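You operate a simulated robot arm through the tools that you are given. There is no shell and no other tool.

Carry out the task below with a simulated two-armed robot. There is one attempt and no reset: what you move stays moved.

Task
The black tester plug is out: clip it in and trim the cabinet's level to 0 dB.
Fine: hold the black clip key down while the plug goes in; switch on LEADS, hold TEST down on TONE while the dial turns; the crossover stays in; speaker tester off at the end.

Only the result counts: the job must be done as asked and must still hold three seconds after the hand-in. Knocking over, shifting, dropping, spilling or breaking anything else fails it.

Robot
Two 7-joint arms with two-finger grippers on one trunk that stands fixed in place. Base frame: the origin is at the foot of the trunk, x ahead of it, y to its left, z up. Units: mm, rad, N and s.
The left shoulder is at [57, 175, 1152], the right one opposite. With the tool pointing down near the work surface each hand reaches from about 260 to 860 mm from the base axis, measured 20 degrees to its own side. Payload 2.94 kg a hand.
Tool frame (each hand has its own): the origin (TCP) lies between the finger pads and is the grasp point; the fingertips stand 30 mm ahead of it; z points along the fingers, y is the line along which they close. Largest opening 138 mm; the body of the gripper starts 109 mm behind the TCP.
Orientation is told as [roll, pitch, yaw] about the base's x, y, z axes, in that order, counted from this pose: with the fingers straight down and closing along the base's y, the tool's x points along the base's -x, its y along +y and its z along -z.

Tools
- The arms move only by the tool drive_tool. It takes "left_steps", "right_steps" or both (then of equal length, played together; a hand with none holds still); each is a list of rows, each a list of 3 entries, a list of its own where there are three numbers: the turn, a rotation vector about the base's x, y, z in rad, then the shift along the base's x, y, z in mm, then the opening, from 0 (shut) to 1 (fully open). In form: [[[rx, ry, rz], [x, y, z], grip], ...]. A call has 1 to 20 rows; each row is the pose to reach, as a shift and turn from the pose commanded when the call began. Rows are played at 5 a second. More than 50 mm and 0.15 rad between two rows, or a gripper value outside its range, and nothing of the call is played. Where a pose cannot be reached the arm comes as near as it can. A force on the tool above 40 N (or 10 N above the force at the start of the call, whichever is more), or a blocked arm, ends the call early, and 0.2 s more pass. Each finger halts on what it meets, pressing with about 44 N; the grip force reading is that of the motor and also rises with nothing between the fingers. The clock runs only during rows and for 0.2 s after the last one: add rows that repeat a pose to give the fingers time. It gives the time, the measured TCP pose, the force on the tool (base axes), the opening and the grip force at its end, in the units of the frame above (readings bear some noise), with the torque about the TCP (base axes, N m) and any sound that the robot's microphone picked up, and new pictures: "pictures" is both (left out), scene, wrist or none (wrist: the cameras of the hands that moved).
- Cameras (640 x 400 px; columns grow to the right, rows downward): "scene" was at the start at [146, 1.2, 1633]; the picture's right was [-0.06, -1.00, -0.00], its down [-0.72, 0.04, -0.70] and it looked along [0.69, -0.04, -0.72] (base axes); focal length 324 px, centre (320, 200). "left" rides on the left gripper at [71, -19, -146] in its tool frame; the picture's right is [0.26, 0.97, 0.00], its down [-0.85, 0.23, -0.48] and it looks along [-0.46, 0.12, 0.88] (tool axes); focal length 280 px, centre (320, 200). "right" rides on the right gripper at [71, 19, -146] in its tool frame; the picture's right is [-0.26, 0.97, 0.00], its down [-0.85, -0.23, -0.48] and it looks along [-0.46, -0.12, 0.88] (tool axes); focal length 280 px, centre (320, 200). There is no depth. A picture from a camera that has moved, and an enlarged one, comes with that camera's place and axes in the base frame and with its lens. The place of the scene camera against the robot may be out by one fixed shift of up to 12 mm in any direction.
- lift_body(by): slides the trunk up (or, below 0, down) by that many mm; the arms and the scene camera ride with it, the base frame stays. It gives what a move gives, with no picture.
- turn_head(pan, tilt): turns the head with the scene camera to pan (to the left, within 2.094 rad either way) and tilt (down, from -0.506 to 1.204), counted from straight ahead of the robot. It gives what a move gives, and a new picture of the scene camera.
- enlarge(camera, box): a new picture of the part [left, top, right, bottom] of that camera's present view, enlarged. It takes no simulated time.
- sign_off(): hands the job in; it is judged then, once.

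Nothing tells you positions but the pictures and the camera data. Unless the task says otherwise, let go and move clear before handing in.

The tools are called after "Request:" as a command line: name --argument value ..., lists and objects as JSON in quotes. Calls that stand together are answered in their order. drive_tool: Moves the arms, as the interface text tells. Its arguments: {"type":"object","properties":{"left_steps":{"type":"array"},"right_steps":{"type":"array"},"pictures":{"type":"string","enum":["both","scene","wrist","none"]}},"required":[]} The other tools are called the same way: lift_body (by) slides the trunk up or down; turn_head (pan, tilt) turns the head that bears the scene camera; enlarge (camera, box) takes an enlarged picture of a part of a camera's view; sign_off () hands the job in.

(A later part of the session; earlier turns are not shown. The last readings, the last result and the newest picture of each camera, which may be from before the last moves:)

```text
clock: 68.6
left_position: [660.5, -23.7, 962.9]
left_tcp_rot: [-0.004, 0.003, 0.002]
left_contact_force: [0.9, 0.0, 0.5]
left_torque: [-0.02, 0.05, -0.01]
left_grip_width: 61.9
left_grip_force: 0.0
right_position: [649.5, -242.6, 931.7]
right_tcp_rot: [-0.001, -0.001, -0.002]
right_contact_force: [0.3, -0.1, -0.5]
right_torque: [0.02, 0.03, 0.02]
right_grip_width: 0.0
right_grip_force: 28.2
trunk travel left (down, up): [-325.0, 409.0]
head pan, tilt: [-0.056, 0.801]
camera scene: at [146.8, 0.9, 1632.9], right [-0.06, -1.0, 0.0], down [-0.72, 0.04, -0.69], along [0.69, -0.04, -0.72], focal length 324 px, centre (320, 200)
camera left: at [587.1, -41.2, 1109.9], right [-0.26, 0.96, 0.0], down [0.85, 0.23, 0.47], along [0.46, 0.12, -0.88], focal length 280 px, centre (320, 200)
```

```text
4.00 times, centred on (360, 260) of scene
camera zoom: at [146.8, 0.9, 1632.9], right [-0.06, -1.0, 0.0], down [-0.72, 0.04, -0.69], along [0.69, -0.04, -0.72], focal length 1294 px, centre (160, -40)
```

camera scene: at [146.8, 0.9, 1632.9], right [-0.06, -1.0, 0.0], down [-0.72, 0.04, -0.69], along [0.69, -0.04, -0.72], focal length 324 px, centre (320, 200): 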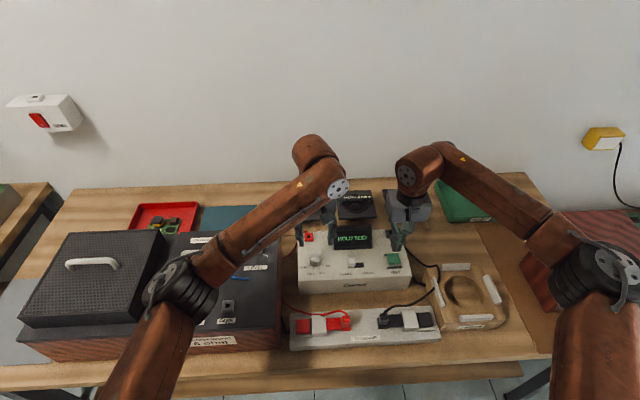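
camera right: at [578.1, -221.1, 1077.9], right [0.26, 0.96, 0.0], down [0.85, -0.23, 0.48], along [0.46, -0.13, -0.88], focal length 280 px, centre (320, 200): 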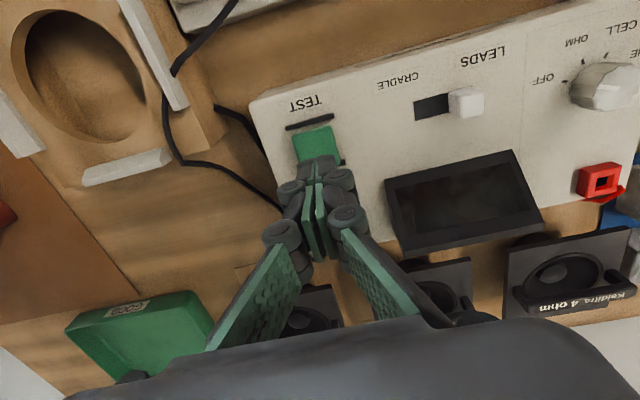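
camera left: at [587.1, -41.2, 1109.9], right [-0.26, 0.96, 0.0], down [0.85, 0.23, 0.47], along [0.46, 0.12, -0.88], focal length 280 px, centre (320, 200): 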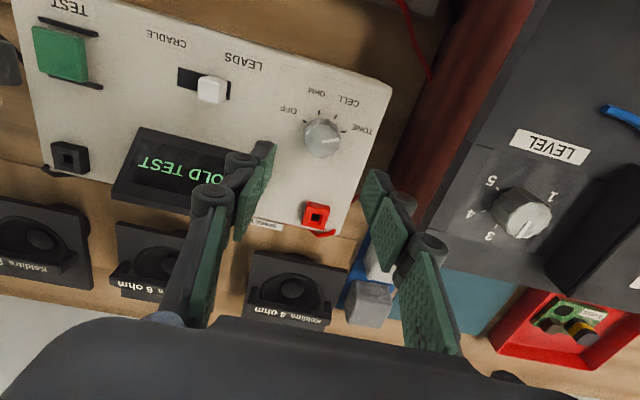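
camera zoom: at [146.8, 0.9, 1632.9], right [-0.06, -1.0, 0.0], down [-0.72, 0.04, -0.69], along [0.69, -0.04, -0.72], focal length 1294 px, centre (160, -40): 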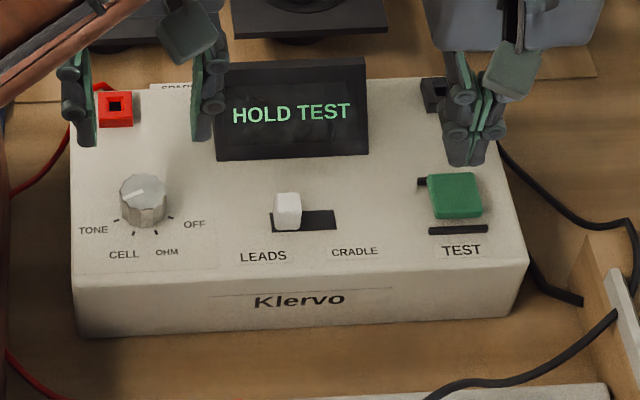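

The dial is on TONE and the display says "HOLD TEST". Now the left hand goes above the LEVEL dial at about (655, 139), and the right hand lowers to just above the TEST button.

Request:
drive_tool --left_steps '[[[0, 0, 0], [0, 20, 30], 0.45], [[0, 0, 0], [-2, 55, 60], 0.45], [[0, 0, 0], [-4, 95, 70], 0.45], [[0, 0, 0], [-5, 130, 70], 0.45], [[0, 0, 0], [-5, 162, 70], 0.45], [[0, 0, 0], [-5, 162, 70], 0.45], [[0, 0, 0], [-5, 162, 70], 0.45]]' --right_steps '[[[0, 0, 0], [0, 0, -10], 0], [[0, 0, 0], [0, 0, -20], 0], [[0, 0, 0], [0, 0, -28], 0], [[0, 0, 0], [0, 0, -34], 0], [[0, 0, 0], [0, 0, -38], 0], [[0, 0, 0], [0, 0, -38], 0], [[0, 0, 0], [0, 0, -38], 0]]' --pictures "both"

Request:
enlarge --camera "left" --box '[200, 40, 440, 190]'

Request:
enlarge --camera "scene" --box '[280, 210, 440, 310]'

```text
clock: 70.2
left_position: [652.4, 138.6, 1029.3]
left_tcp_rot: [-0.004, 0.002, 0.001]
left_contact_force: [0.2, -0.3, -0.2]
left_torque: [0.03, 0.01, -0.01]
left_grip_width: 62.1
left_grip_force: 0.1
right_position: [648.9, -242.0, 894.1]
right_tcp_rot: [0.001, 0.0, -0.002]
right_contact_force: [-0.4, -0.1, -0.3]
right_torque: [0.0, 0.03, -0.03]
right_grip_width: 0.0
right_grip_force: 28.5
trunk travel left (down, up): [-325.0, 409.0]
head pan, tilt: [-0.056, 0.801]
camera scene: at [146.0, 1.9, 1633.0], right [-0.06, -1.0, 0.0], down [-0.72, 0.04, -0.7], along [0.69, -0.04, -0.72], focal length 324 px, centre (320, 200)
camera right: at [579.2, -221.7, 1038.9], right [0.26, 0.96, 0.0], down [0.85, -0.23, 0.48], along [0.46, -0.13, -0.88], focal length 280 px, centre (320, 200)
camera left: at [579.3, 120.8, 1177.3], right [-0.26, 0.96, 0.0], down [0.85, 0.23, 0.47], along [0.46, 0.12, -0.88], focal length 280 px, centre (320, 200)
```

scene: 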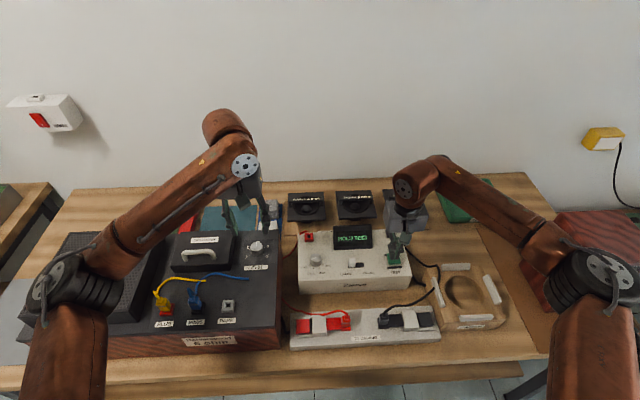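
right: 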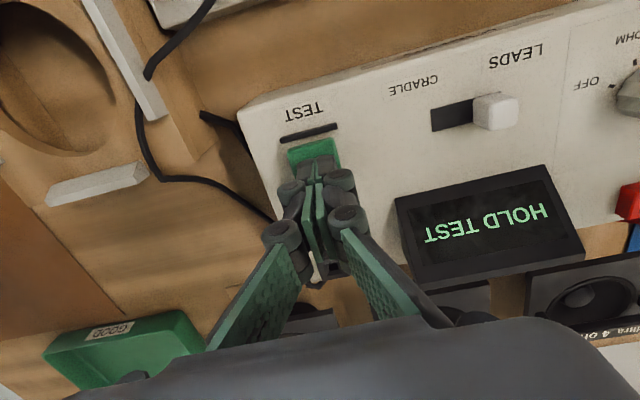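
left: 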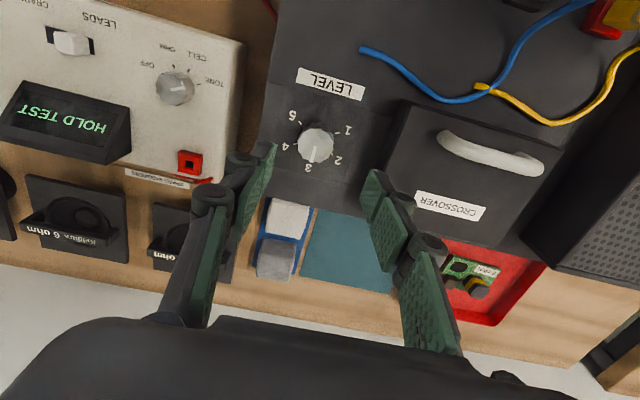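

```text
2.67 times, centred on (320, 115) of left
camera zoom: at [579.3, 120.8, 1177.3], right [-0.26, 0.96, 0.0], down [0.85, 0.23, 0.47], along [0.46, 0.12, -0.88], focal length 748 px, centre (320, 427)
```

zoom: 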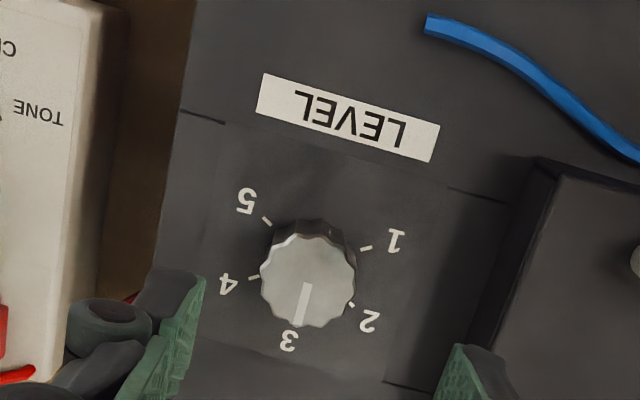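

```text
4.00 times, centred on (360, 260) of scene
camera zoom: at [146.0, 1.9, 1633.0], right [-0.06, -1.0, 0.0], down [-0.72, 0.04, -0.7], along [0.69, -0.04, -0.72], focal length 1294 px, centre (160, -40)
```

zoom: 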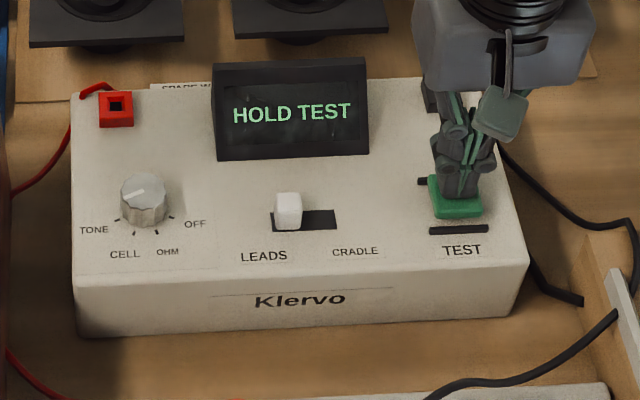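

Both hands are in place. I'll press TEST gently and watch the display.

Request:
drive_tool --right_steps '[[[0, 0, 0], [0, 0, -4], 0], [[0, 0, 0], [0, 0, -7], 0], [[0, 0, 0], [0, 0, -9], 0], [[0, 0, 0], [0, 0, -11], 0], [[0, 0, 0], [0, 0, -11], 0]]' --left_steps '[[[0, 0, 0], [2, -1, -10], 0.45], [[0, 0, 0], [4, -2, -25], 0.45], [[0, 0, 0], [5.6, -3.2, -40], 0.45], [[0, 0, 0], [5.6, -3.2, -50], 0.45], [[0, 0, 0], [5.6, -3.2, -50], 0.45]]' --pictures "both"

Request:
enlarge --camera "scene" --box '[280, 210, 440, 310]'

Request:
enlarge --camera "left" --box '[220, 70, 420, 195]'

```text
clock: 71.4
left_position: [658.6, 135.4, 981.9]
left_tcp_rot: [-0.005, 0.0, 0.001]
left_contact_force: [0.2, 0.6, 0.8]
left_torque: [0.0, -0.01, -0.01]
left_grip_width: 62.0
left_grip_force: 0.1
right_position: [648.7, -240.5, 881.5]
right_tcp_rot: [0.0, 0.0, -0.002]
right_contact_force: [0.0, -0.1, 2.6]
right_torque: [-0.02, 0.0, 0.03]
right_grip_width: 6.2
right_grip_force: 28.1
trunk travel left (down, up): [-325.0, 409.0]
head pan, tilt: [-0.056, 0.801]
heard: click
camera scene: at [145.8, 1.3, 1633.1], right [-0.06, -1.0, 0.0], down [-0.72, 0.04, -0.7], along [0.69, -0.04, -0.72], focal length 324 px, centre (320, 200)
camera right: at [578.6, -221.6, 1027.1], right [0.26, 0.96, 0.0], down [0.85, -0.23, 0.48], along [0.46, -0.13, -0.88], focal length 280 px, centre (320, 200)
camera left: at [586.2, 118.1, 1130.1], right [-0.26, 0.96, 0.0], down [0.85, 0.23, 0.47], along [0.46, 0.12, -0.88], focal length 280 px, centre (320, 200)
```

scene: 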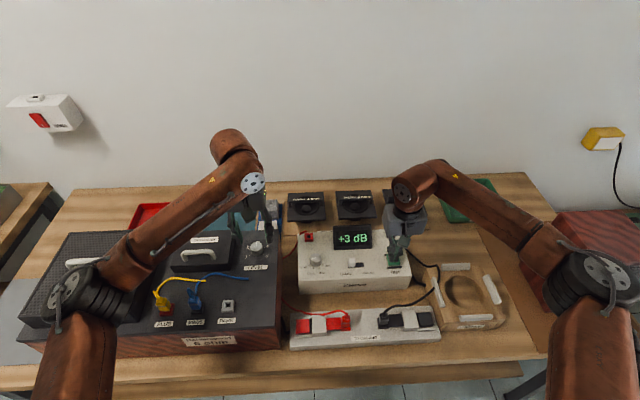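
right: 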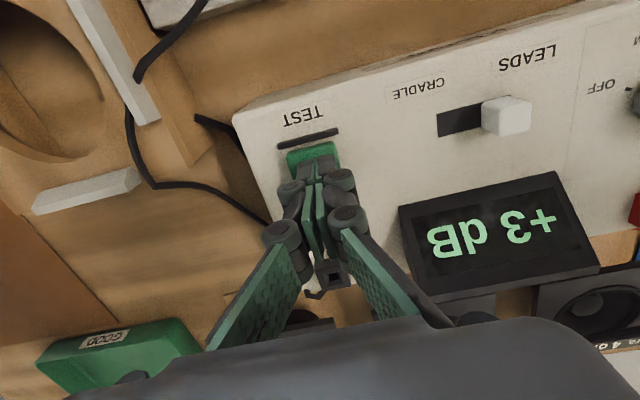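
left: 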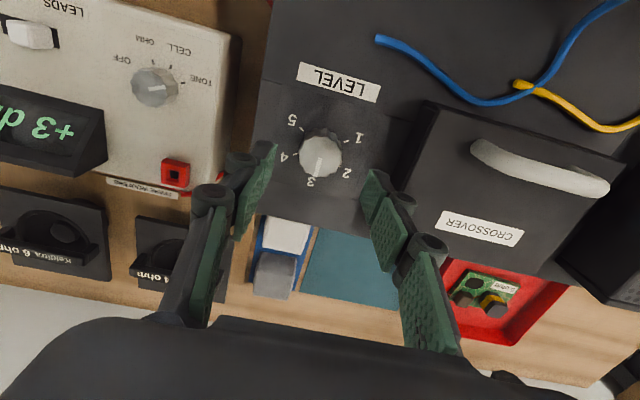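

```text
4.00 times, centred on (360, 260) of scene
camera zoom: at [145.8, 1.3, 1633.1], right [-0.06, -1.0, 0.0], down [-0.72, 0.04, -0.7], along [0.69, -0.04, -0.72], focal length 1294 px, centre (160, -40)
```

zoom: 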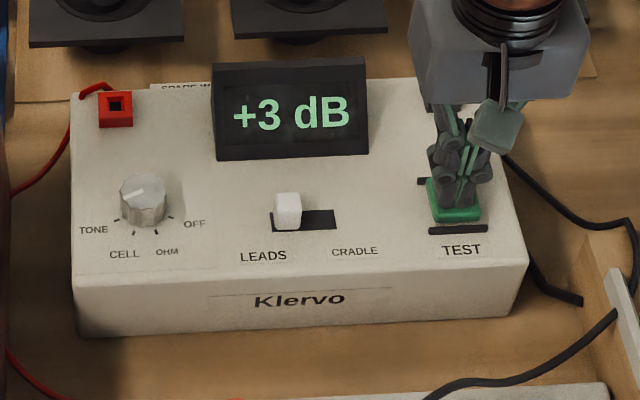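

```text
3.20 times, centred on (320, 132) of left
camera zoom: at [586.2, 118.1, 1130.1], right [-0.26, 0.96, 0.0], down [0.85, 0.23, 0.47], along [0.46, 0.12, -0.88], focal length 897 px, centre (320, 416)
```

zoom: 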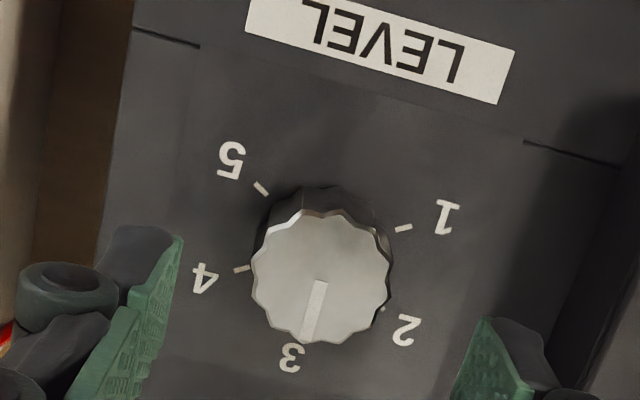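

The display reads +3 dB with LEVEL at 3. I'll turn LEVEL down, which is anticlockwise seen from above. I'll yaw the left hand to -0.5 rad, descend around the LEVEL knob and grip it, keeping TEST held.

Request:
drive_tool --left_steps '[[[0, 0, -0.13], [-0.5, 0, -10], 0.45], [[0, 0, -0.26], [-1, 0.2, -20], 0.45], [[0, 0, -0.39], [-1, 0.2, -30], 0.45], [[0, 0, -0.5], [-1, 0.2, -38], 0.45], [[0, 0, -0.5], [-1, 0.2, -38], 0.45]]' --right_steps '[[[0, 0, 0], [0, 0, -0.5], 0], [[0, 0, 0], [0, 0, -1], 0], [[0, 0, 0], [0, 0, -1], 0], [[0, 0, 0], [0, 0, -1], 0], [[0, 0, 0], [0, 0, -1], 0]]' --pictures "both"

Request:
enlarge --camera "left" --box '[220, 90, 420, 215]'

Request:
enlarge --camera "scene" --box '[220, 205, 420, 330]'

```text
clock: 72.6
left_position: [658.5, 136.3, 944.6]
left_tcp_rot: [-0.006, 0.001, -0.502]
left_contact_force: [0.2, -0.5, 0.3]
left_torque: [0.02, -0.01, -0.03]
left_grip_width: 62.1
left_grip_force: 0.1
right_position: [647.3, -239.9, 881.7]
right_tcp_rot: [0.0, -0.002, -0.002]
right_contact_force: [0.1, 0.1, 2.7]
right_torque: [-0.02, 0.01, -0.02]
right_grip_width: 5.8
right_grip_force: 28.6
trunk travel left (down, up): [-325.0, 409.0]
head pan, tilt: [-0.056, 0.801]
camera scene: at [145.9, 1.3, 1633.1], right [-0.06, -1.0, 0.0], down [-0.72, 0.04, -0.7], along [0.69, -0.04, -0.72], focal length 324 px, centre (320, 200)
camera right: at [578.5, -221.2, 1026.7], right [0.26, 0.96, 0.0], down [0.85, -0.23, 0.48], along [0.46, -0.13, -0.88], focal length 280 px, centre (320, 200)
camera left: at [585.1, 155.6, 1092.4], right [0.23, 0.97, 0.0], down [0.86, -0.2, 0.47], along [0.46, -0.11, -0.88], focal length 280 px, centre (320, 200)
```

scene: 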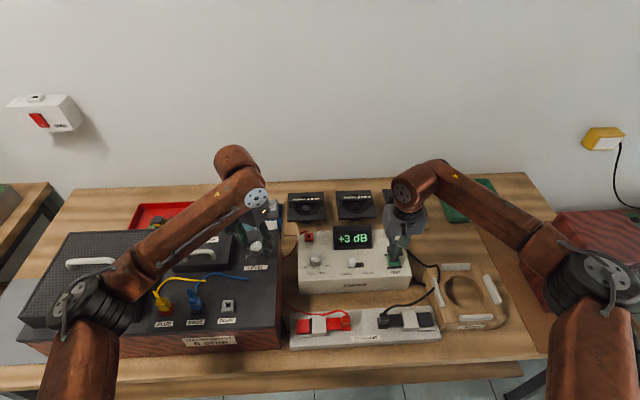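
right: 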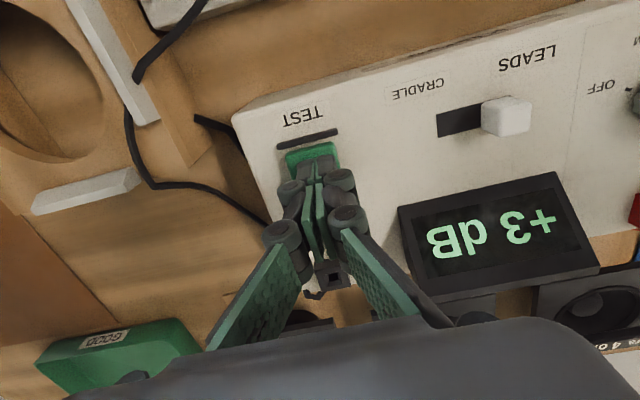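
left: 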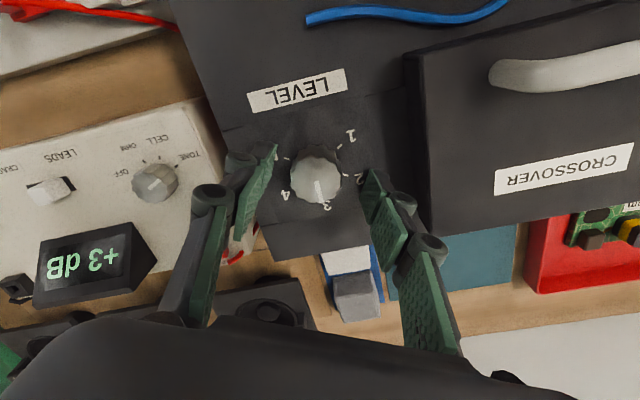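

```text
3.20 times, centred on (320, 152) of left
camera zoom: at [585.1, 155.6, 1092.4], right [0.23, 0.97, 0.0], down [0.86, -0.2, 0.47], along [0.46, -0.11, -0.88], focal length 897 px, centre (320, 352)
```

zoom: 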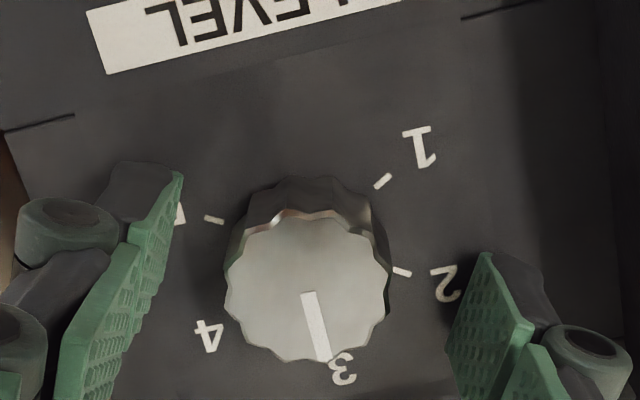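

```text
3.20 times, centred on (320, 268) of scene
camera zoom: at [145.9, 1.3, 1633.1], right [-0.06, -1.0, 0.0], down [-0.72, 0.04, -0.7], along [0.69, -0.04, -0.72], focal length 1035 px, centre (320, -16)
```

zoom: 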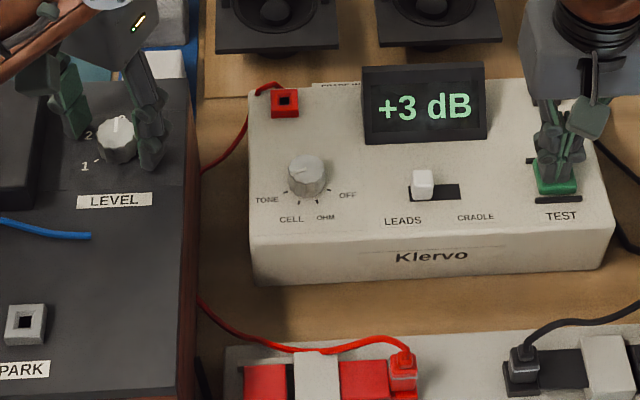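

The reading stays at +3 dB with TEST held. The knob is about 2.5 mm to the -y side, so I'll correct for that, grip it, turn +0.3 rad and check the reading.

Request:
drive_tool --left_steps '[[[0, 0, 0], [0.5, -2.5, -1], 0.45], [[0, 0, 0], [0.5, -2.5, -1], 0.25], [[0, 0, 0], [0.5, -2.5, -1], 0.1], [[0, 0, 0], [0.5, -2.5, -1], 0], [[0, 0, 0], [0.5, -2.5, -1], 0], [[0, 0, 0.1], [0.5, -2.5, -1], 0], [[0, 0, 0.2], [0.5, -2.5, -1], 0], [[0, 0, 0.3], [0.5, -2.5, -1], 0], [[0, 0, 0.3], [0.5, -2.5, -1], 0]]' --pictures "wrist"

Request:
enlarge --camera "left" --box '[220, 90, 420, 215]'

Request:
enlarge --camera "scene" --box '[220, 205, 420, 330]'

```text
clock: 74.6
left_position: [659.1, 133.1, 942.3]
left_tcp_rot: [-0.005, 0.001, -0.198]
left_contact_force: [-9.1, 1.1, 1.8]
left_torque: [0.12, 0.64, 0.02]
left_grip_width: 31.3
left_grip_force: 45.1
right_position: [648.1, -240.8, 880.4]
right_tcp_rot: [0.0, -0.001, -0.003]
right_contact_force: [1.0, -0.7, 2.7]
right_torque: [-0.03, 0.02, -0.02]
right_grip_width: 5.9
right_grip_force: 27.9
trunk travel left (down, up): [-325.0, 409.0]
head pan, tilt: [-0.056, 0.801]
camera left: at [583.9, 131.0, 1090.8], right [-0.07, 1.0, 0.0], down [0.88, 0.06, 0.47], along [0.47, 0.03, -0.88], focal length 280 px, centre (320, 200)
```

left: 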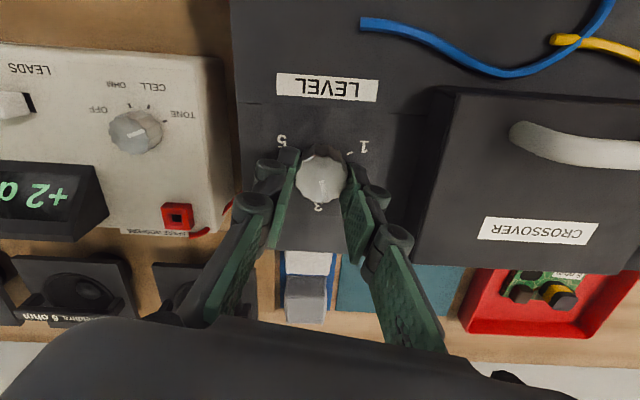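

```text
3.20 times, centred on (320, 152) of left
camera zoom: at [583.9, 131.0, 1090.8], right [-0.07, 1.0, 0.0], down [0.88, 0.06, 0.47], along [0.47, 0.03, -0.88], focal length 897 px, centre (320, 352)
```

zoom: 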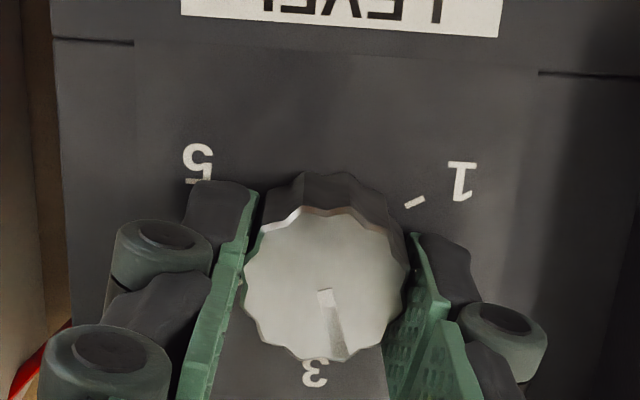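

```text
3.20 times, centred on (320, 268) of scene
camera zoom: at [144.7, 1.4, 1633.2], right [-0.06, -1.0, 0.0], down [-0.72, 0.04, -0.7], along [0.69, -0.04, -0.72], focal length 1035 px, centre (320, -16)
```

zoom: 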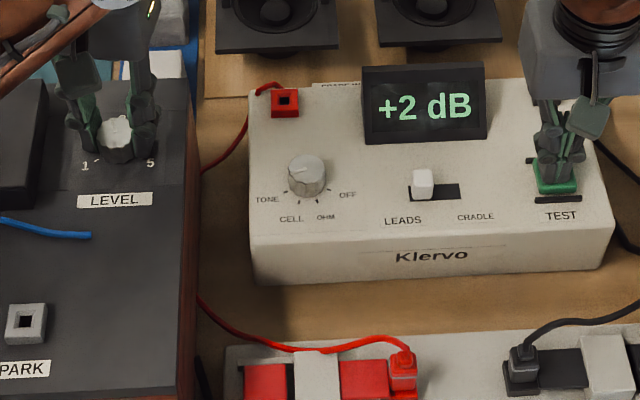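

It now reads +2 dB, so the direction is right and the trim is continuous. I'll keep turning in small steps.

Request:
drive_tool --left_steps '[[[0, 0, 0.07], [0, 0, 0], 0], [[0, 0, 0.14], [0, 0, 0], 0], [[0, 0, 0.2], [0, 0, 0], 0], [[0, 0, 0.2], [0, 0, 0], 0]]' --pictures "none"

Request:
enlarge --camera "scene" --box '[220, 205, 420, 330]'

```text
clock: 75.6
left_position: [658.4, 135.1, 943.6]
left_tcp_rot: [-0.005, 0.001, 0.003]
left_contact_force: [-6.6, 5.9, 9.2]
left_torque: [0.23, 1.35, -0.02]
left_grip_width: 31.1
left_grip_force: 45.1
right_position: [647.8, -239.0, 880.8]
right_tcp_rot: [0.001, -0.001, -0.003]
right_contact_force: [-0.2, -1.4, 2.4]
right_torque: [-0.04, -0.01, 0.01]
right_grip_width: 5.9
right_grip_force: 28.4
trunk travel left (down, up): [-325.0, 409.0]
head pan, tilt: [-0.056, 0.801]
```

```text
3.20 times, centred on (320, 268) of scene
camera zoom: at [144.3, 1.9, 1633.3], right [-0.06, -1.0, 0.0], down [-0.72, 0.04, -0.7], along [0.69, -0.04, -0.72], focal length 1035 px, centre (320, -16)
```

zoom: 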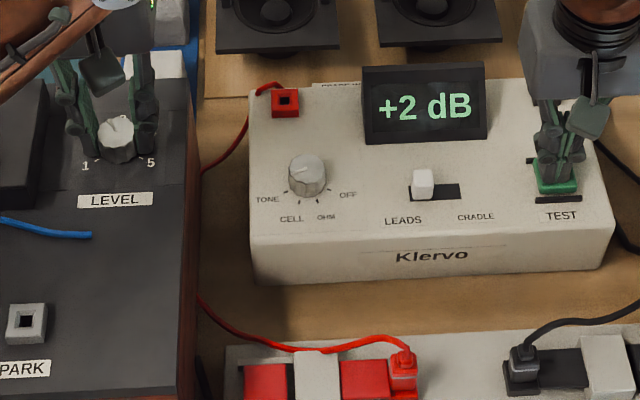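

Request:
drive_tool --left_steps '[[[0, 0, 0.05], [0, 0, 0], 0], [[0, 0, 0.1], [0, 0, 0], 0], [[0, 0, 0.1], [0, 0, 0], 0]]' --pictures "none"

Request:
enlarge --camera "scene" --box '[220, 205, 420, 330]'

Request:
drive_tool --left_steps '[[[0, 0, 0.05], [0, 0, 0], 0], [[0, 0, 0.1], [0, 0, 0], 0], [[0, 0, 0.1], [0, 0, 0], 0]]' --pictures "none"

Request:
enlarge --camera "scene" --box '[220, 205, 420, 330]'

```text
clock: 76.4
left_position: [658.2, 133.9, 942.9]
left_tcp_rot: [-0.004, -0.002, 0.103]
left_contact_force: [-9.8, 11.4, 12.0]
left_torque: [0.4, 0.45, -0.03]
left_grip_width: 31.3
left_grip_force: 45.1
right_position: [647.7, -239.3, 883.9]
right_tcp_rot: [0.001, -0.002, -0.001]
right_contact_force: [0.7, -0.5, 1.4]
right_torque: [-0.04, -0.02, 0.02]
right_grip_width: 6.1
right_grip_force: 28.3
trunk travel left (down, up): [-325.0, 409.0]
head pan, tilt: [-0.056, 0.801]
```

```text
3.20 times, centred on (320, 268) of scene
camera zoom: at [143.4, 2.5, 1633.4], right [-0.06, -1.0, 0.0], down [-0.72, 0.04, -0.7], along [0.7, -0.04, -0.72], focal length 1035 px, centre (320, -16)
```

zoom: 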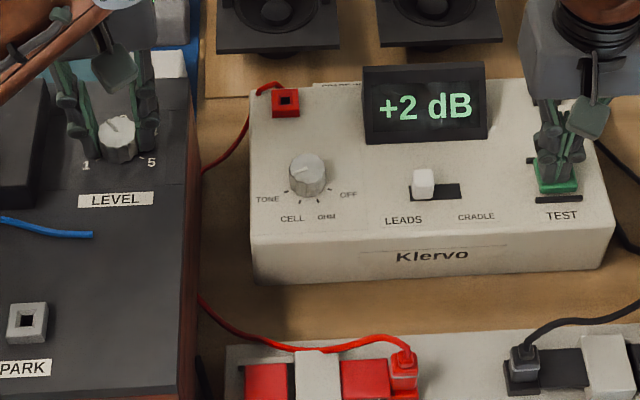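

```text
clock: 77.2
left_position: [657.0, 135.1, 942.9]
left_tcp_rot: [-0.005, 0.0, 0.203]
left_contact_force: [-6.6, 13.0, 12.2]
left_torque: [0.52, -0.05, -0.04]
left_grip_width: 31.5
left_grip_force: 45.0
right_position: [647.3, -238.9, 882.8]
right_tcp_rot: [-0.001, -0.002, 0.001]
right_contact_force: [-0.7, -0.2, 1.8]
right_torque: [-0.05, 0.03, 0.0]
right_grip_width: 6.0
right_grip_force: 28.4
trunk travel left (down, up): [-325.0, 409.0]
head pan, tilt: [-0.056, 0.801]
```

```text
3.20 times, centred on (320, 268) of scene
camera zoom: at [143.7, 3.0, 1633.3], right [-0.06, -1.0, 0.0], down [-0.72, 0.04, -0.7], along [0.7, -0.04, -0.72], focal length 1035 px, centre (320, -16)
```

zoom: 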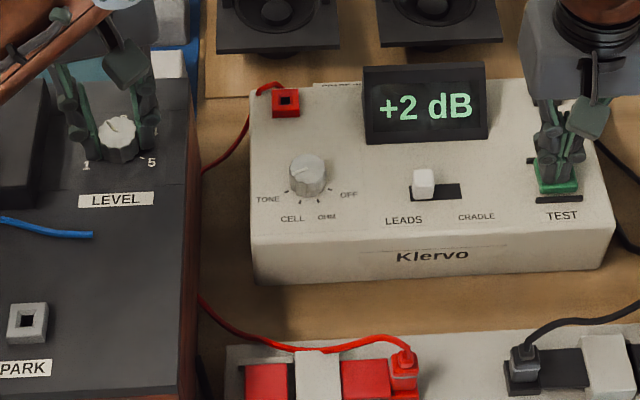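

The reading is unchanged and TEST is losing a little pressure as the trunk flexes. I'll press TEST slightly deeper and check whether the knob is really turning in my fingers.

Request:
drive_tool --right_steps '[[[0, 0, 0], [0, 0, -1], 0], [[0, 0, 0], [0, 0, -2], 0], [[0, 0, 0], [0, 0, -2], 0]]' --pictures "none"

Request:
enlarge --camera "left" --box '[220, 90, 420, 215]'

Request:
enlarge --camera "scene" --box '[210, 205, 410, 330]'

```text
clock: 78.0
left_position: [658.5, 135.3, 942.8]
left_tcp_rot: [-0.006, 0.0, 0.202]
left_contact_force: [-5.6, 14.2, 13.2]
left_torque: [0.49, -0.19, -0.1]
left_grip_width: 31.1
left_grip_force: 45.2
right_position: [646.2, -240.9, 879.8]
right_tcp_rot: [-0.002, -0.003, -0.001]
right_contact_force: [0.5, 0.7, 1.4]
right_torque: [0.05, 0.02, 0.0]
right_grip_width: 6.0
right_grip_force: 28.6
trunk travel left (down, up): [-325.0, 409.0]
head pan, tilt: [-0.056, 0.801]
```

```text
3.20 times, centred on (320, 152) of left
camera zoom: at [590.9, 104.5, 1090.6], right [-0.45, 0.89, -0.01], down [0.78, 0.4, 0.48], along [0.43, 0.21, -0.88], focal length 897 px, centre (320, 352)
```

zoom: 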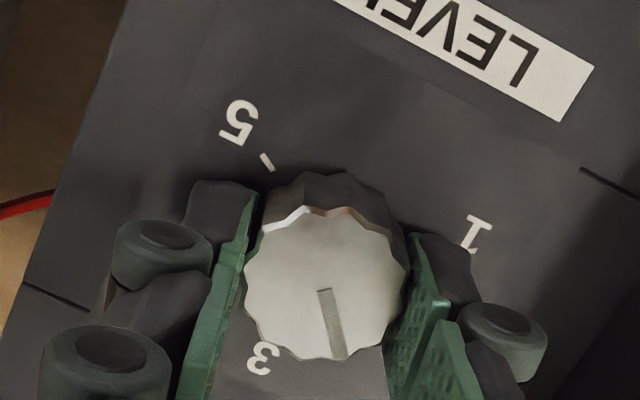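

```text
3.20 times, centred on (310, 268) of scene
camera zoom: at [143.8, 3.4, 1633.3], right [-0.06, -1.0, 0.0], down [-0.72, 0.04, -0.7], along [0.7, -0.04, -0.72], focal length 1035 px, centre (352, -16)
```

zoom: 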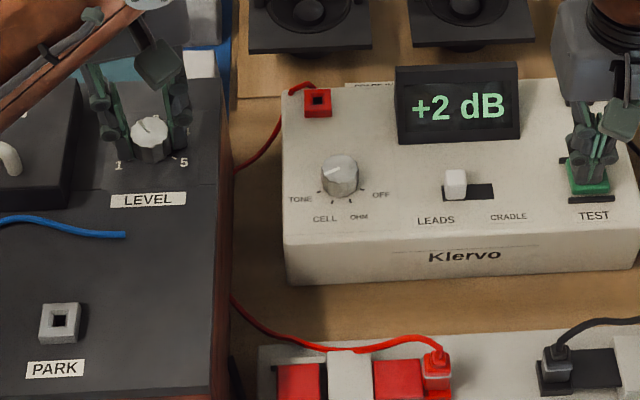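

The knob is turning: its pointer is now about 38° past 3 towards 2 and the reading is still +2. I'll release, yaw back for a fresh grip and re-centre, with TEST still held.

Request:
drive_tool --left_steps '[[[0, 0, 0], [0, 0, 0], 0.2], [[0, 0, 0], [0, 0, 0], 0.4], [[0, 0, -0.1], [0, 0, 1], 0.45], [[0, 0, -0.22], [0, 0, 1], 0.45], [[0, 0, -0.34], [0, 0, 1], 0.45], [[0, 0, -0.46], [0, 0, 1], 0.45], [[0, 0, -0.58], [0, 0, 1], 0.45], [[0, 0, -0.7], [0, 0, 1], 0.45], [[0, 0, -0.7], [0, 0, 1], 0.45]]' --pictures "wrist"

Request:
enlarge --camera "left" --box '[220, 90, 420, 215]'

Request:
enlarge --camera "scene" --box '[210, 205, 410, 330]'

```text
clock: 80.0
left_position: [659.2, 134.1, 943.1]
left_tcp_rot: [-0.005, 0.002, -0.501]
left_contact_force: [-0.4, -0.7, -0.3]
left_torque: [0.0, 0.01, 0.03]
left_grip_width: 61.9
left_grip_force: 0.1
right_position: [648.9, -239.8, 879.5]
right_tcp_rot: [0.0, 0.0, -0.001]
right_contact_force: [0.7, 0.5, 3.3]
right_torque: [0.0, -0.01, 0.0]
right_grip_width: 5.9
right_grip_force: 28.7
trunk travel left (down, up): [-325.0, 409.0]
head pan, tilt: [-0.056, 0.801]
camera left: at [586.7, 152.8, 1091.3], right [0.23, 0.97, 0.0], down [0.86, -0.2, 0.47], along [0.46, -0.11, -0.88], focal length 280 px, centre (320, 200)
```

left: 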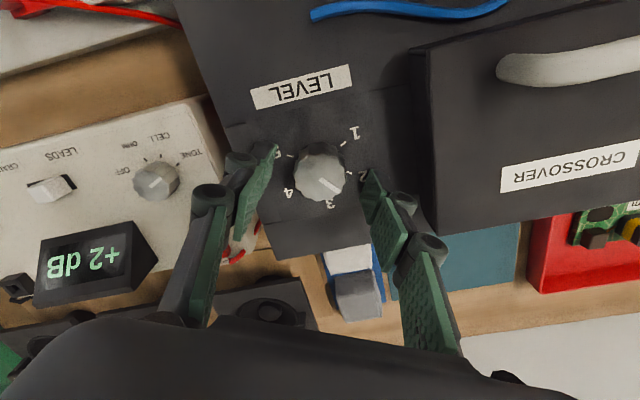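

```text
3.20 times, centred on (320, 152) of left
camera zoom: at [586.7, 152.8, 1091.3], right [0.23, 0.97, 0.0], down [0.86, -0.2, 0.47], along [0.46, -0.11, -0.88], focal length 897 px, centre (320, 352)
```

zoom: 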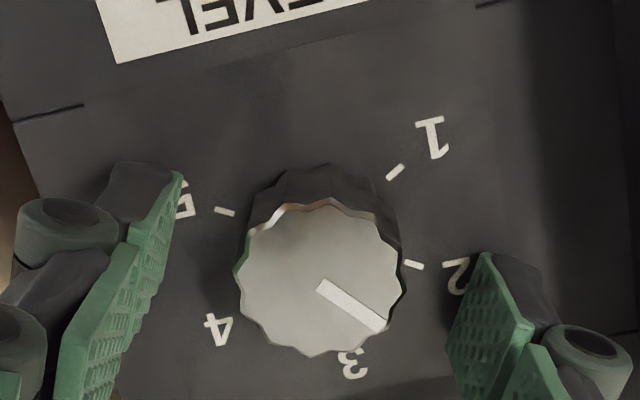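

```text
3.20 times, centred on (310, 268) of scene
camera zoom: at [145.9, 1.7, 1633.1], right [-0.06, -1.0, 0.0], down [-0.72, 0.04, -0.7], along [0.69, -0.04, -0.72], focal length 1035 px, centre (352, -16)
```

zoom: 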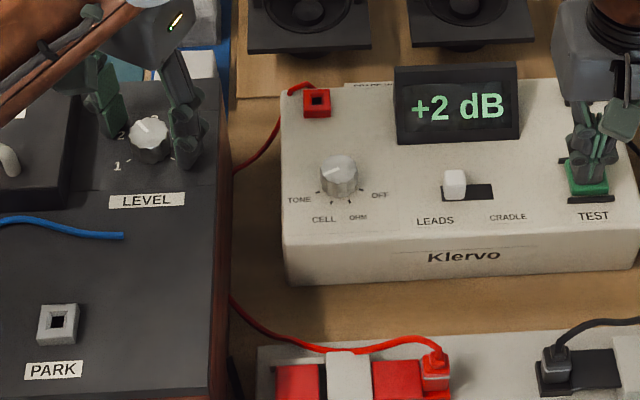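

Centred within about 1 mm now. I'll grip again and turn further towards 2 and 1.

Request:
drive_tool --left_steps '[[[0, 0, 0], [-0.7, 0.5, 0], 0.25], [[0, 0, 0], [-0.7, 0.5, 0], 0.1], [[0, 0, 0], [-0.7, 0.5, 0], 0], [[0, 0, 0], [-0.7, 0.5, 0], 0], [[0, 0, 0.1], [-0.7, 0.5, 0], 0], [[0, 0, 0.2], [-0.7, 0.5, 0], 0], [[0, 0, 0.3], [-0.7, 0.5, 0], 0], [[0, 0, 0.3], [-0.7, 0.5, 0], 0]]' --pictures "none"

Request:
enlarge --camera "scene" --box '[210, 205, 410, 330]'

Request:
drive_tool --left_steps '[[[0, 0, 0.08], [0, 0, 0], 0], [[0, 0, 0.15], [0, 0, 0], 0], [[0, 0, 0.15], [0, 0, 0], 0]]' --pictures "none"

Request:
enlarge --camera "scene" --box '[210, 205, 410, 330]'

```text
clock: 81.8
left_position: [657.3, 133.4, 943.8]
left_tcp_rot: [-0.004, 0.002, -0.198]
left_contact_force: [-1.0, -6.9, -4.4]
left_torque: [-0.24, 0.01, 0.02]
left_grip_width: 31.4
left_grip_force: 45.0
right_position: [648.0, -241.1, 878.8]
right_tcp_rot: [-0.001, 0.001, -0.001]
right_contact_force: [-1.2, 0.5, 4.0]
right_torque: [-0.01, 0.07, 0.02]
right_grip_width: 6.1
right_grip_force: 28.1
trunk travel left (down, up): [-325.0, 409.0]
head pan, tilt: [-0.056, 0.801]
```

```text
3.20 times, centred on (310, 268) of scene
camera zoom: at [145.9, 0.7, 1633.0], right [-0.06, -1.0, 0.0], down [-0.72, 0.04, -0.7], along [0.69, -0.04, -0.72], focal length 1035 px, centre (352, -16)
```

zoom: 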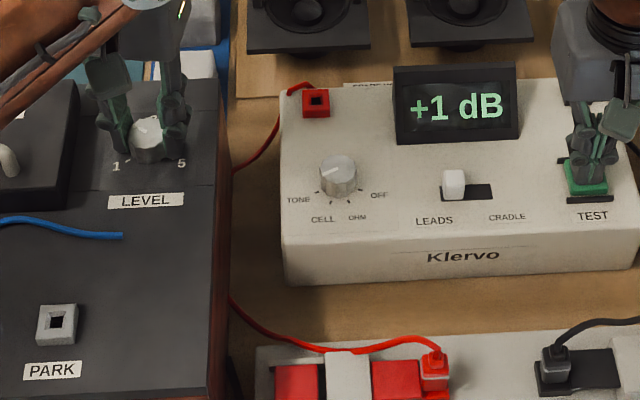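

```text
clock: 82.6
left_position: [658.2, 134.8, 944.5]
left_tcp_rot: [-0.003, -0.001, -0.049]
left_contact_force: [-1.3, -6.8, -5.7]
left_torque: [-0.13, -0.17, 0.01]
left_grip_width: 31.2
left_grip_force: 45.1
right_position: [648.3, -240.9, 879.1]
right_tcp_rot: [0.001, -0.002, -0.002]
right_contact_force: [-1.7, -0.5, 3.5]
right_torque: [0.0, 0.05, 0.0]
right_grip_width: 6.2
right_grip_force: 28.5
trunk travel left (down, up): [-325.0, 409.0]
head pan, tilt: [-0.056, 0.801]
```

```text
3.20 times, centred on (310, 268) of scene
camera zoom: at [146.1, 0.6, 1633.0], right [-0.06, -1.0, 0.0], down [-0.72, 0.04, -0.7], along [0.69, -0.04, -0.72], focal length 1035 px, centre (352, -16)
```

zoom: 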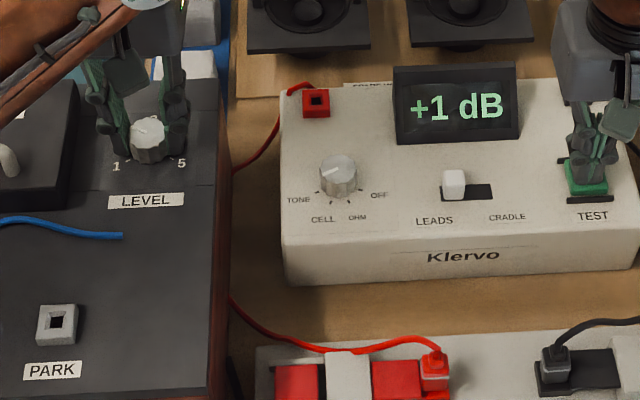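

It reads +1 dB now. I'll continue in small steps.

Request:
drive_tool --left_steps '[[[0, 0, 0.08], [0, 0, 0], 0], [[0, 0, 0.15], [0, 0, 0], 0], [[0, 0, 0.15], [0, 0, 0], 0]]' --pictures "none"

Request:
enlarge --camera "scene" --box '[210, 205, 410, 330]'

Request:
drive_tool --left_steps '[[[0, 0, 0.05], [0, 0, 0], 0], [[0, 0, 0.1], [0, 0, 0], 0], [[0, 0, 0.1], [0, 0, 0], 0]]' --pictures "none"

Request:
enlarge --camera "scene" --box '[210, 205, 410, 330]'

```text
clock: 83.4
left_position: [657.7, 134.7, 943.2]
left_tcp_rot: [-0.004, 0.004, 0.1]
left_contact_force: [-0.7, -0.5, -3.5]
left_torque: [0.01, 0.55, 0.02]
left_grip_width: 31.0
left_grip_force: 45.0
right_position: [647.8, -242.1, 879.2]
right_tcp_rot: [0.0, 0.002, -0.002]
right_contact_force: [-1.1, -1.1, 3.1]
right_torque: [-0.02, -0.02, 0.02]
right_grip_width: 6.0
right_grip_force: 28.3
trunk travel left (down, up): [-325.0, 409.0]
head pan, tilt: [-0.056, 0.801]
```

```text
3.20 times, centred on (310, 268) of scene
camera zoom: at [146.1, 1.2, 1633.1], right [-0.06, -1.0, 0.0], down [-0.72, 0.04, -0.7], along [0.69, -0.04, -0.72], focal length 1035 px, centre (352, -16)
```

zoom: 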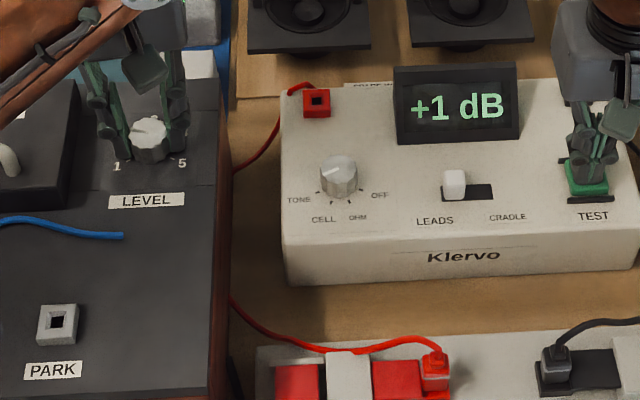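

```text
clock: 84.2
left_position: [658.8, 135.7, 943.4]
left_tcp_rot: [-0.007, -0.001, 0.202]
left_contact_force: [3.4, 3.1, 3.9]
left_torque: [0.07, 0.54, -0.04]
left_grip_width: 31.2
left_grip_force: 44.9
right_position: [648.9, -241.2, 879.0]
right_tcp_rot: [0.002, 0.0, -0.001]
right_contact_force: [1.1, 0.0, 2.8]
right_torque: [-0.02, 0.0, -0.01]
right_grip_width: 5.9
right_grip_force: 28.3
trunk travel left (down, up): [-325.0, 409.0]
head pan, tilt: [-0.056, 0.801]
```

```text
3.20 times, centred on (310, 268) of scene
camera zoom: at [146.0, 1.7, 1633.1], right [-0.06, -1.0, 0.0], down [-0.72, 0.04, -0.7], along [0.69, -0.04, -0.72], focal length 1035 px, centre (352, -16)
```

zoom: 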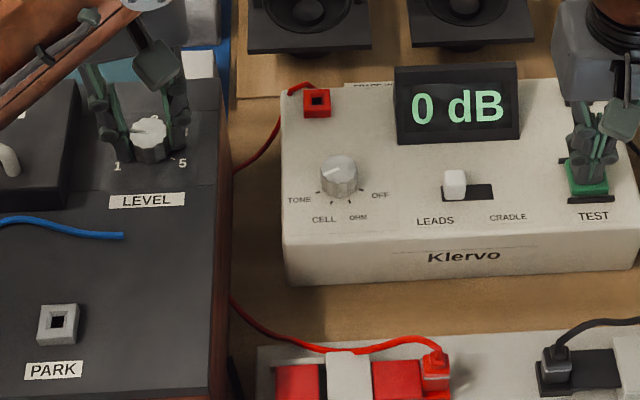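

It reads 0 dB and has just crossed from +1. From the changes so far, about 30° per dB, true zero should be roughly 0.22 rad further on. I'll centre it there.

Request:
drive_tool --left_steps '[[[0, 0, 0.08], [0, 0, 0], 0], [[0, 0, 0.16], [0, 0, 0], 0], [[0, 0, 0.22], [0, 0, 0], 0], [[0, 0, 0.22], [0, 0, 0], 0], [[0, 0, 0.22], [0, 0, 0], 0]]' --pictures "wrist"

Request:
enlarge --camera "scene" --box '[210, 205, 410, 330]'

Request:
enlarge --camera "left" --box '[220, 90, 420, 215]'

```text
clock: 85.4
left_position: [657.0, 135.6, 943.9]
left_tcp_rot: [-0.005, 0.003, 0.422]
left_contact_force: [-0.2, 5.5, 0.3]
left_torque: [0.31, -0.07, -0.01]
left_grip_width: 31.4
left_grip_force: 45.5
right_position: [647.9, -241.6, 879.4]
right_tcp_rot: [-0.001, 0.001, -0.001]
right_contact_force: [-0.4, 0.0, 2.7]
right_torque: [0.02, -0.02, 0.01]
right_grip_width: 6.0
right_grip_force: 28.4
trunk travel left (down, up): [-325.0, 409.0]
head pan, tilt: [-0.056, 0.801]
camera left: at [599.4, 91.4, 1091.2], right [-0.63, 0.77, 0.0], down [0.68, 0.56, 0.47], along [0.37, 0.3, -0.88], focal length 280 px, centre (320, 200)
```

left: 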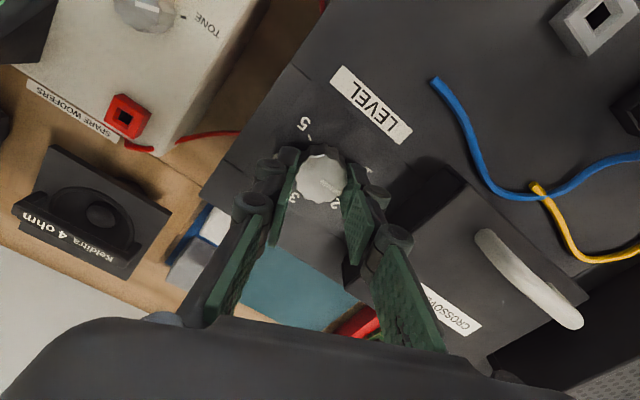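

```text
3.20 times, centred on (310, 268) of scene
camera zoom: at [145.7, 2.3, 1633.1], right [-0.06, -1.0, 0.0], down [-0.72, 0.04, -0.7], along [0.69, -0.04, -0.72], focal length 1035 px, centre (352, -16)
```

zoom: 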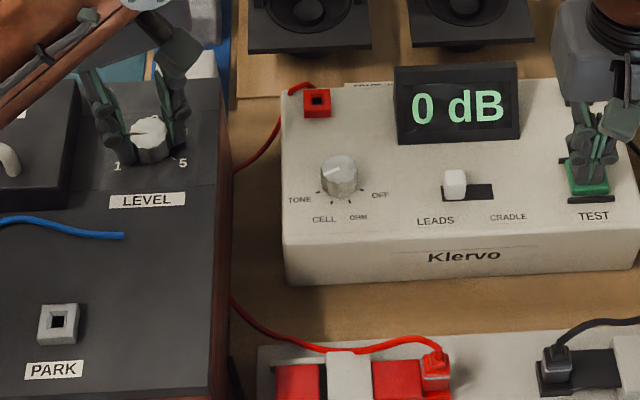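

```text
3.20 times, centred on (320, 152) of left
camera zoom: at [599.4, 91.4, 1091.2], right [-0.63, 0.77, 0.0], down [0.68, 0.56, 0.47], along [0.37, 0.3, -0.88], focal length 897 px, centre (320, 352)
```

zoom: 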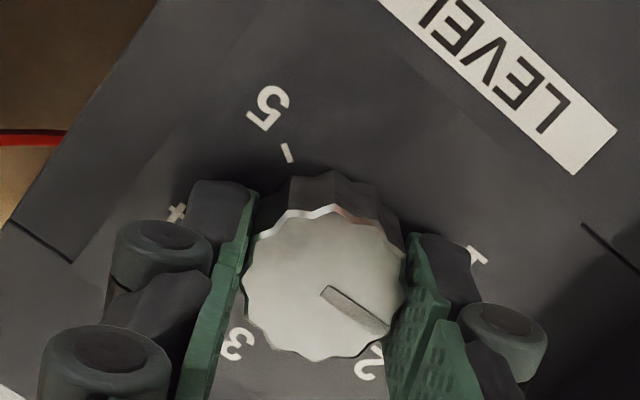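

It still reads 0 dB with the pointer near the middle of the 0 band. I'll let go of the LEVEL knob, lift the left hand, and confirm the reading while TEST is still held.

Request:
drive_tool --left_steps '[[[0, 0, 0], [0, 0, 0], 0.15], [[0, 0, 0], [0, 0, 0], 0.3], [[0, 0, 0], [0, 0, 0], 0.45], [[0, 0, 0], [0, 0, 15], 0.45], [[0, 0, -0.12], [0, 0, 40], 0.45], [[0, 0, -0.26], [0, 0, 70], 0.45], [[0, 0, -0.4], [0, 0, 90], 0.45], [[0, 0, -0.42], [0, 0, 90], 0.45]]' --pictures "wrist"

Request:
enlarge --camera "scene" --box '[210, 205, 410, 330]'

Request:
enlarge --camera "left" --box '[200, 40, 440, 190]'

```text
clock: 87.2
left_position: [657.6, 134.2, 1033.8]
left_tcp_rot: [-0.004, 0.002, -0.001]
left_contact_force: [0.2, 0.8, -0.1]
left_torque: [0.01, -0.01, 0.0]
left_grip_width: 62.2
left_grip_force: 0.1
right_position: [648.2, -241.6, 878.9]
right_tcp_rot: [0.0, 0.0, -0.003]
right_contact_force: [0.1, -0.2, 1.9]
right_torque: [0.02, 0.02, -0.02]
right_grip_width: 5.9
right_grip_force: 28.7
trunk travel left (down, up): [-325.0, 409.0]
head pan, tilt: [-0.056, 0.801]
camera left: at [585.2, 117.0, 1180.3], right [-0.26, 0.97, 0.0], down [0.85, 0.23, 0.47], along [0.46, 0.12, -0.88], focal length 280 px, centre (320, 200)
```

left: 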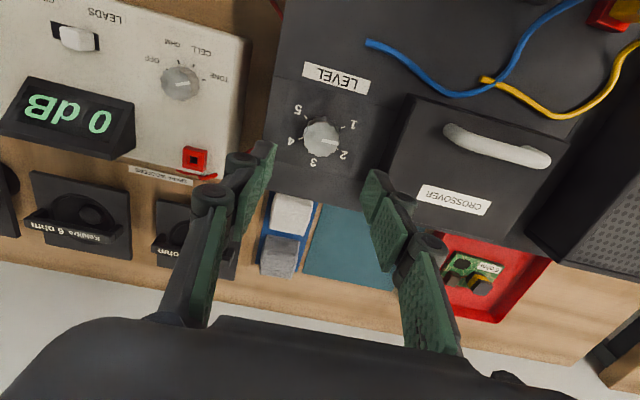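

```text
3.20 times, centred on (310, 268) of scene
camera zoom: at [145.8, 1.6, 1633.0], right [-0.06, -1.0, 0.0], down [-0.72, 0.04, -0.7], along [0.69, -0.04, -0.72], focal length 1035 px, centre (352, -16)
```

zoom: 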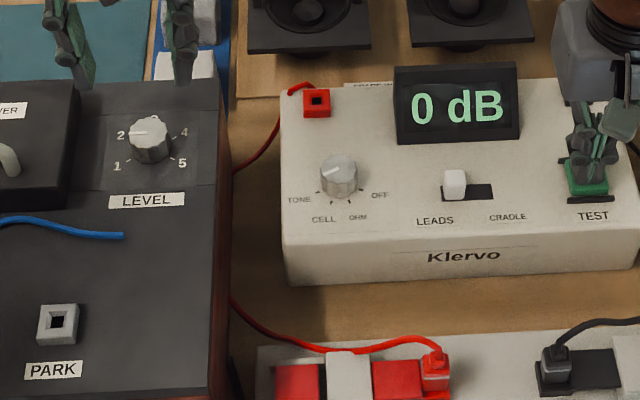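

```text
2.67 times, centred on (320, 115) of left
camera zoom: at [585.2, 117.0, 1180.3], right [-0.26, 0.97, 0.0], down [0.85, 0.23, 0.47], along [0.46, 0.12, -0.88], focal length 748 px, centre (320, 427)
```

zoom: 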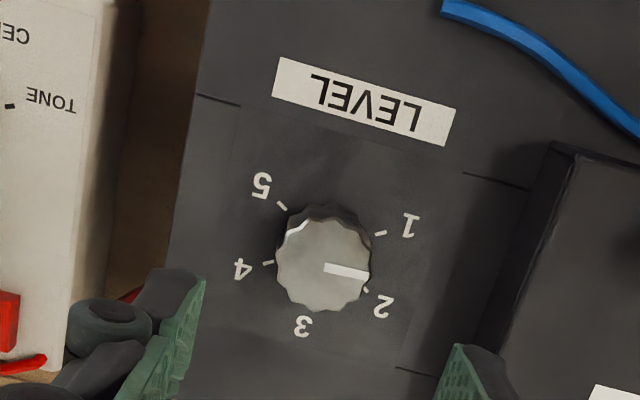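

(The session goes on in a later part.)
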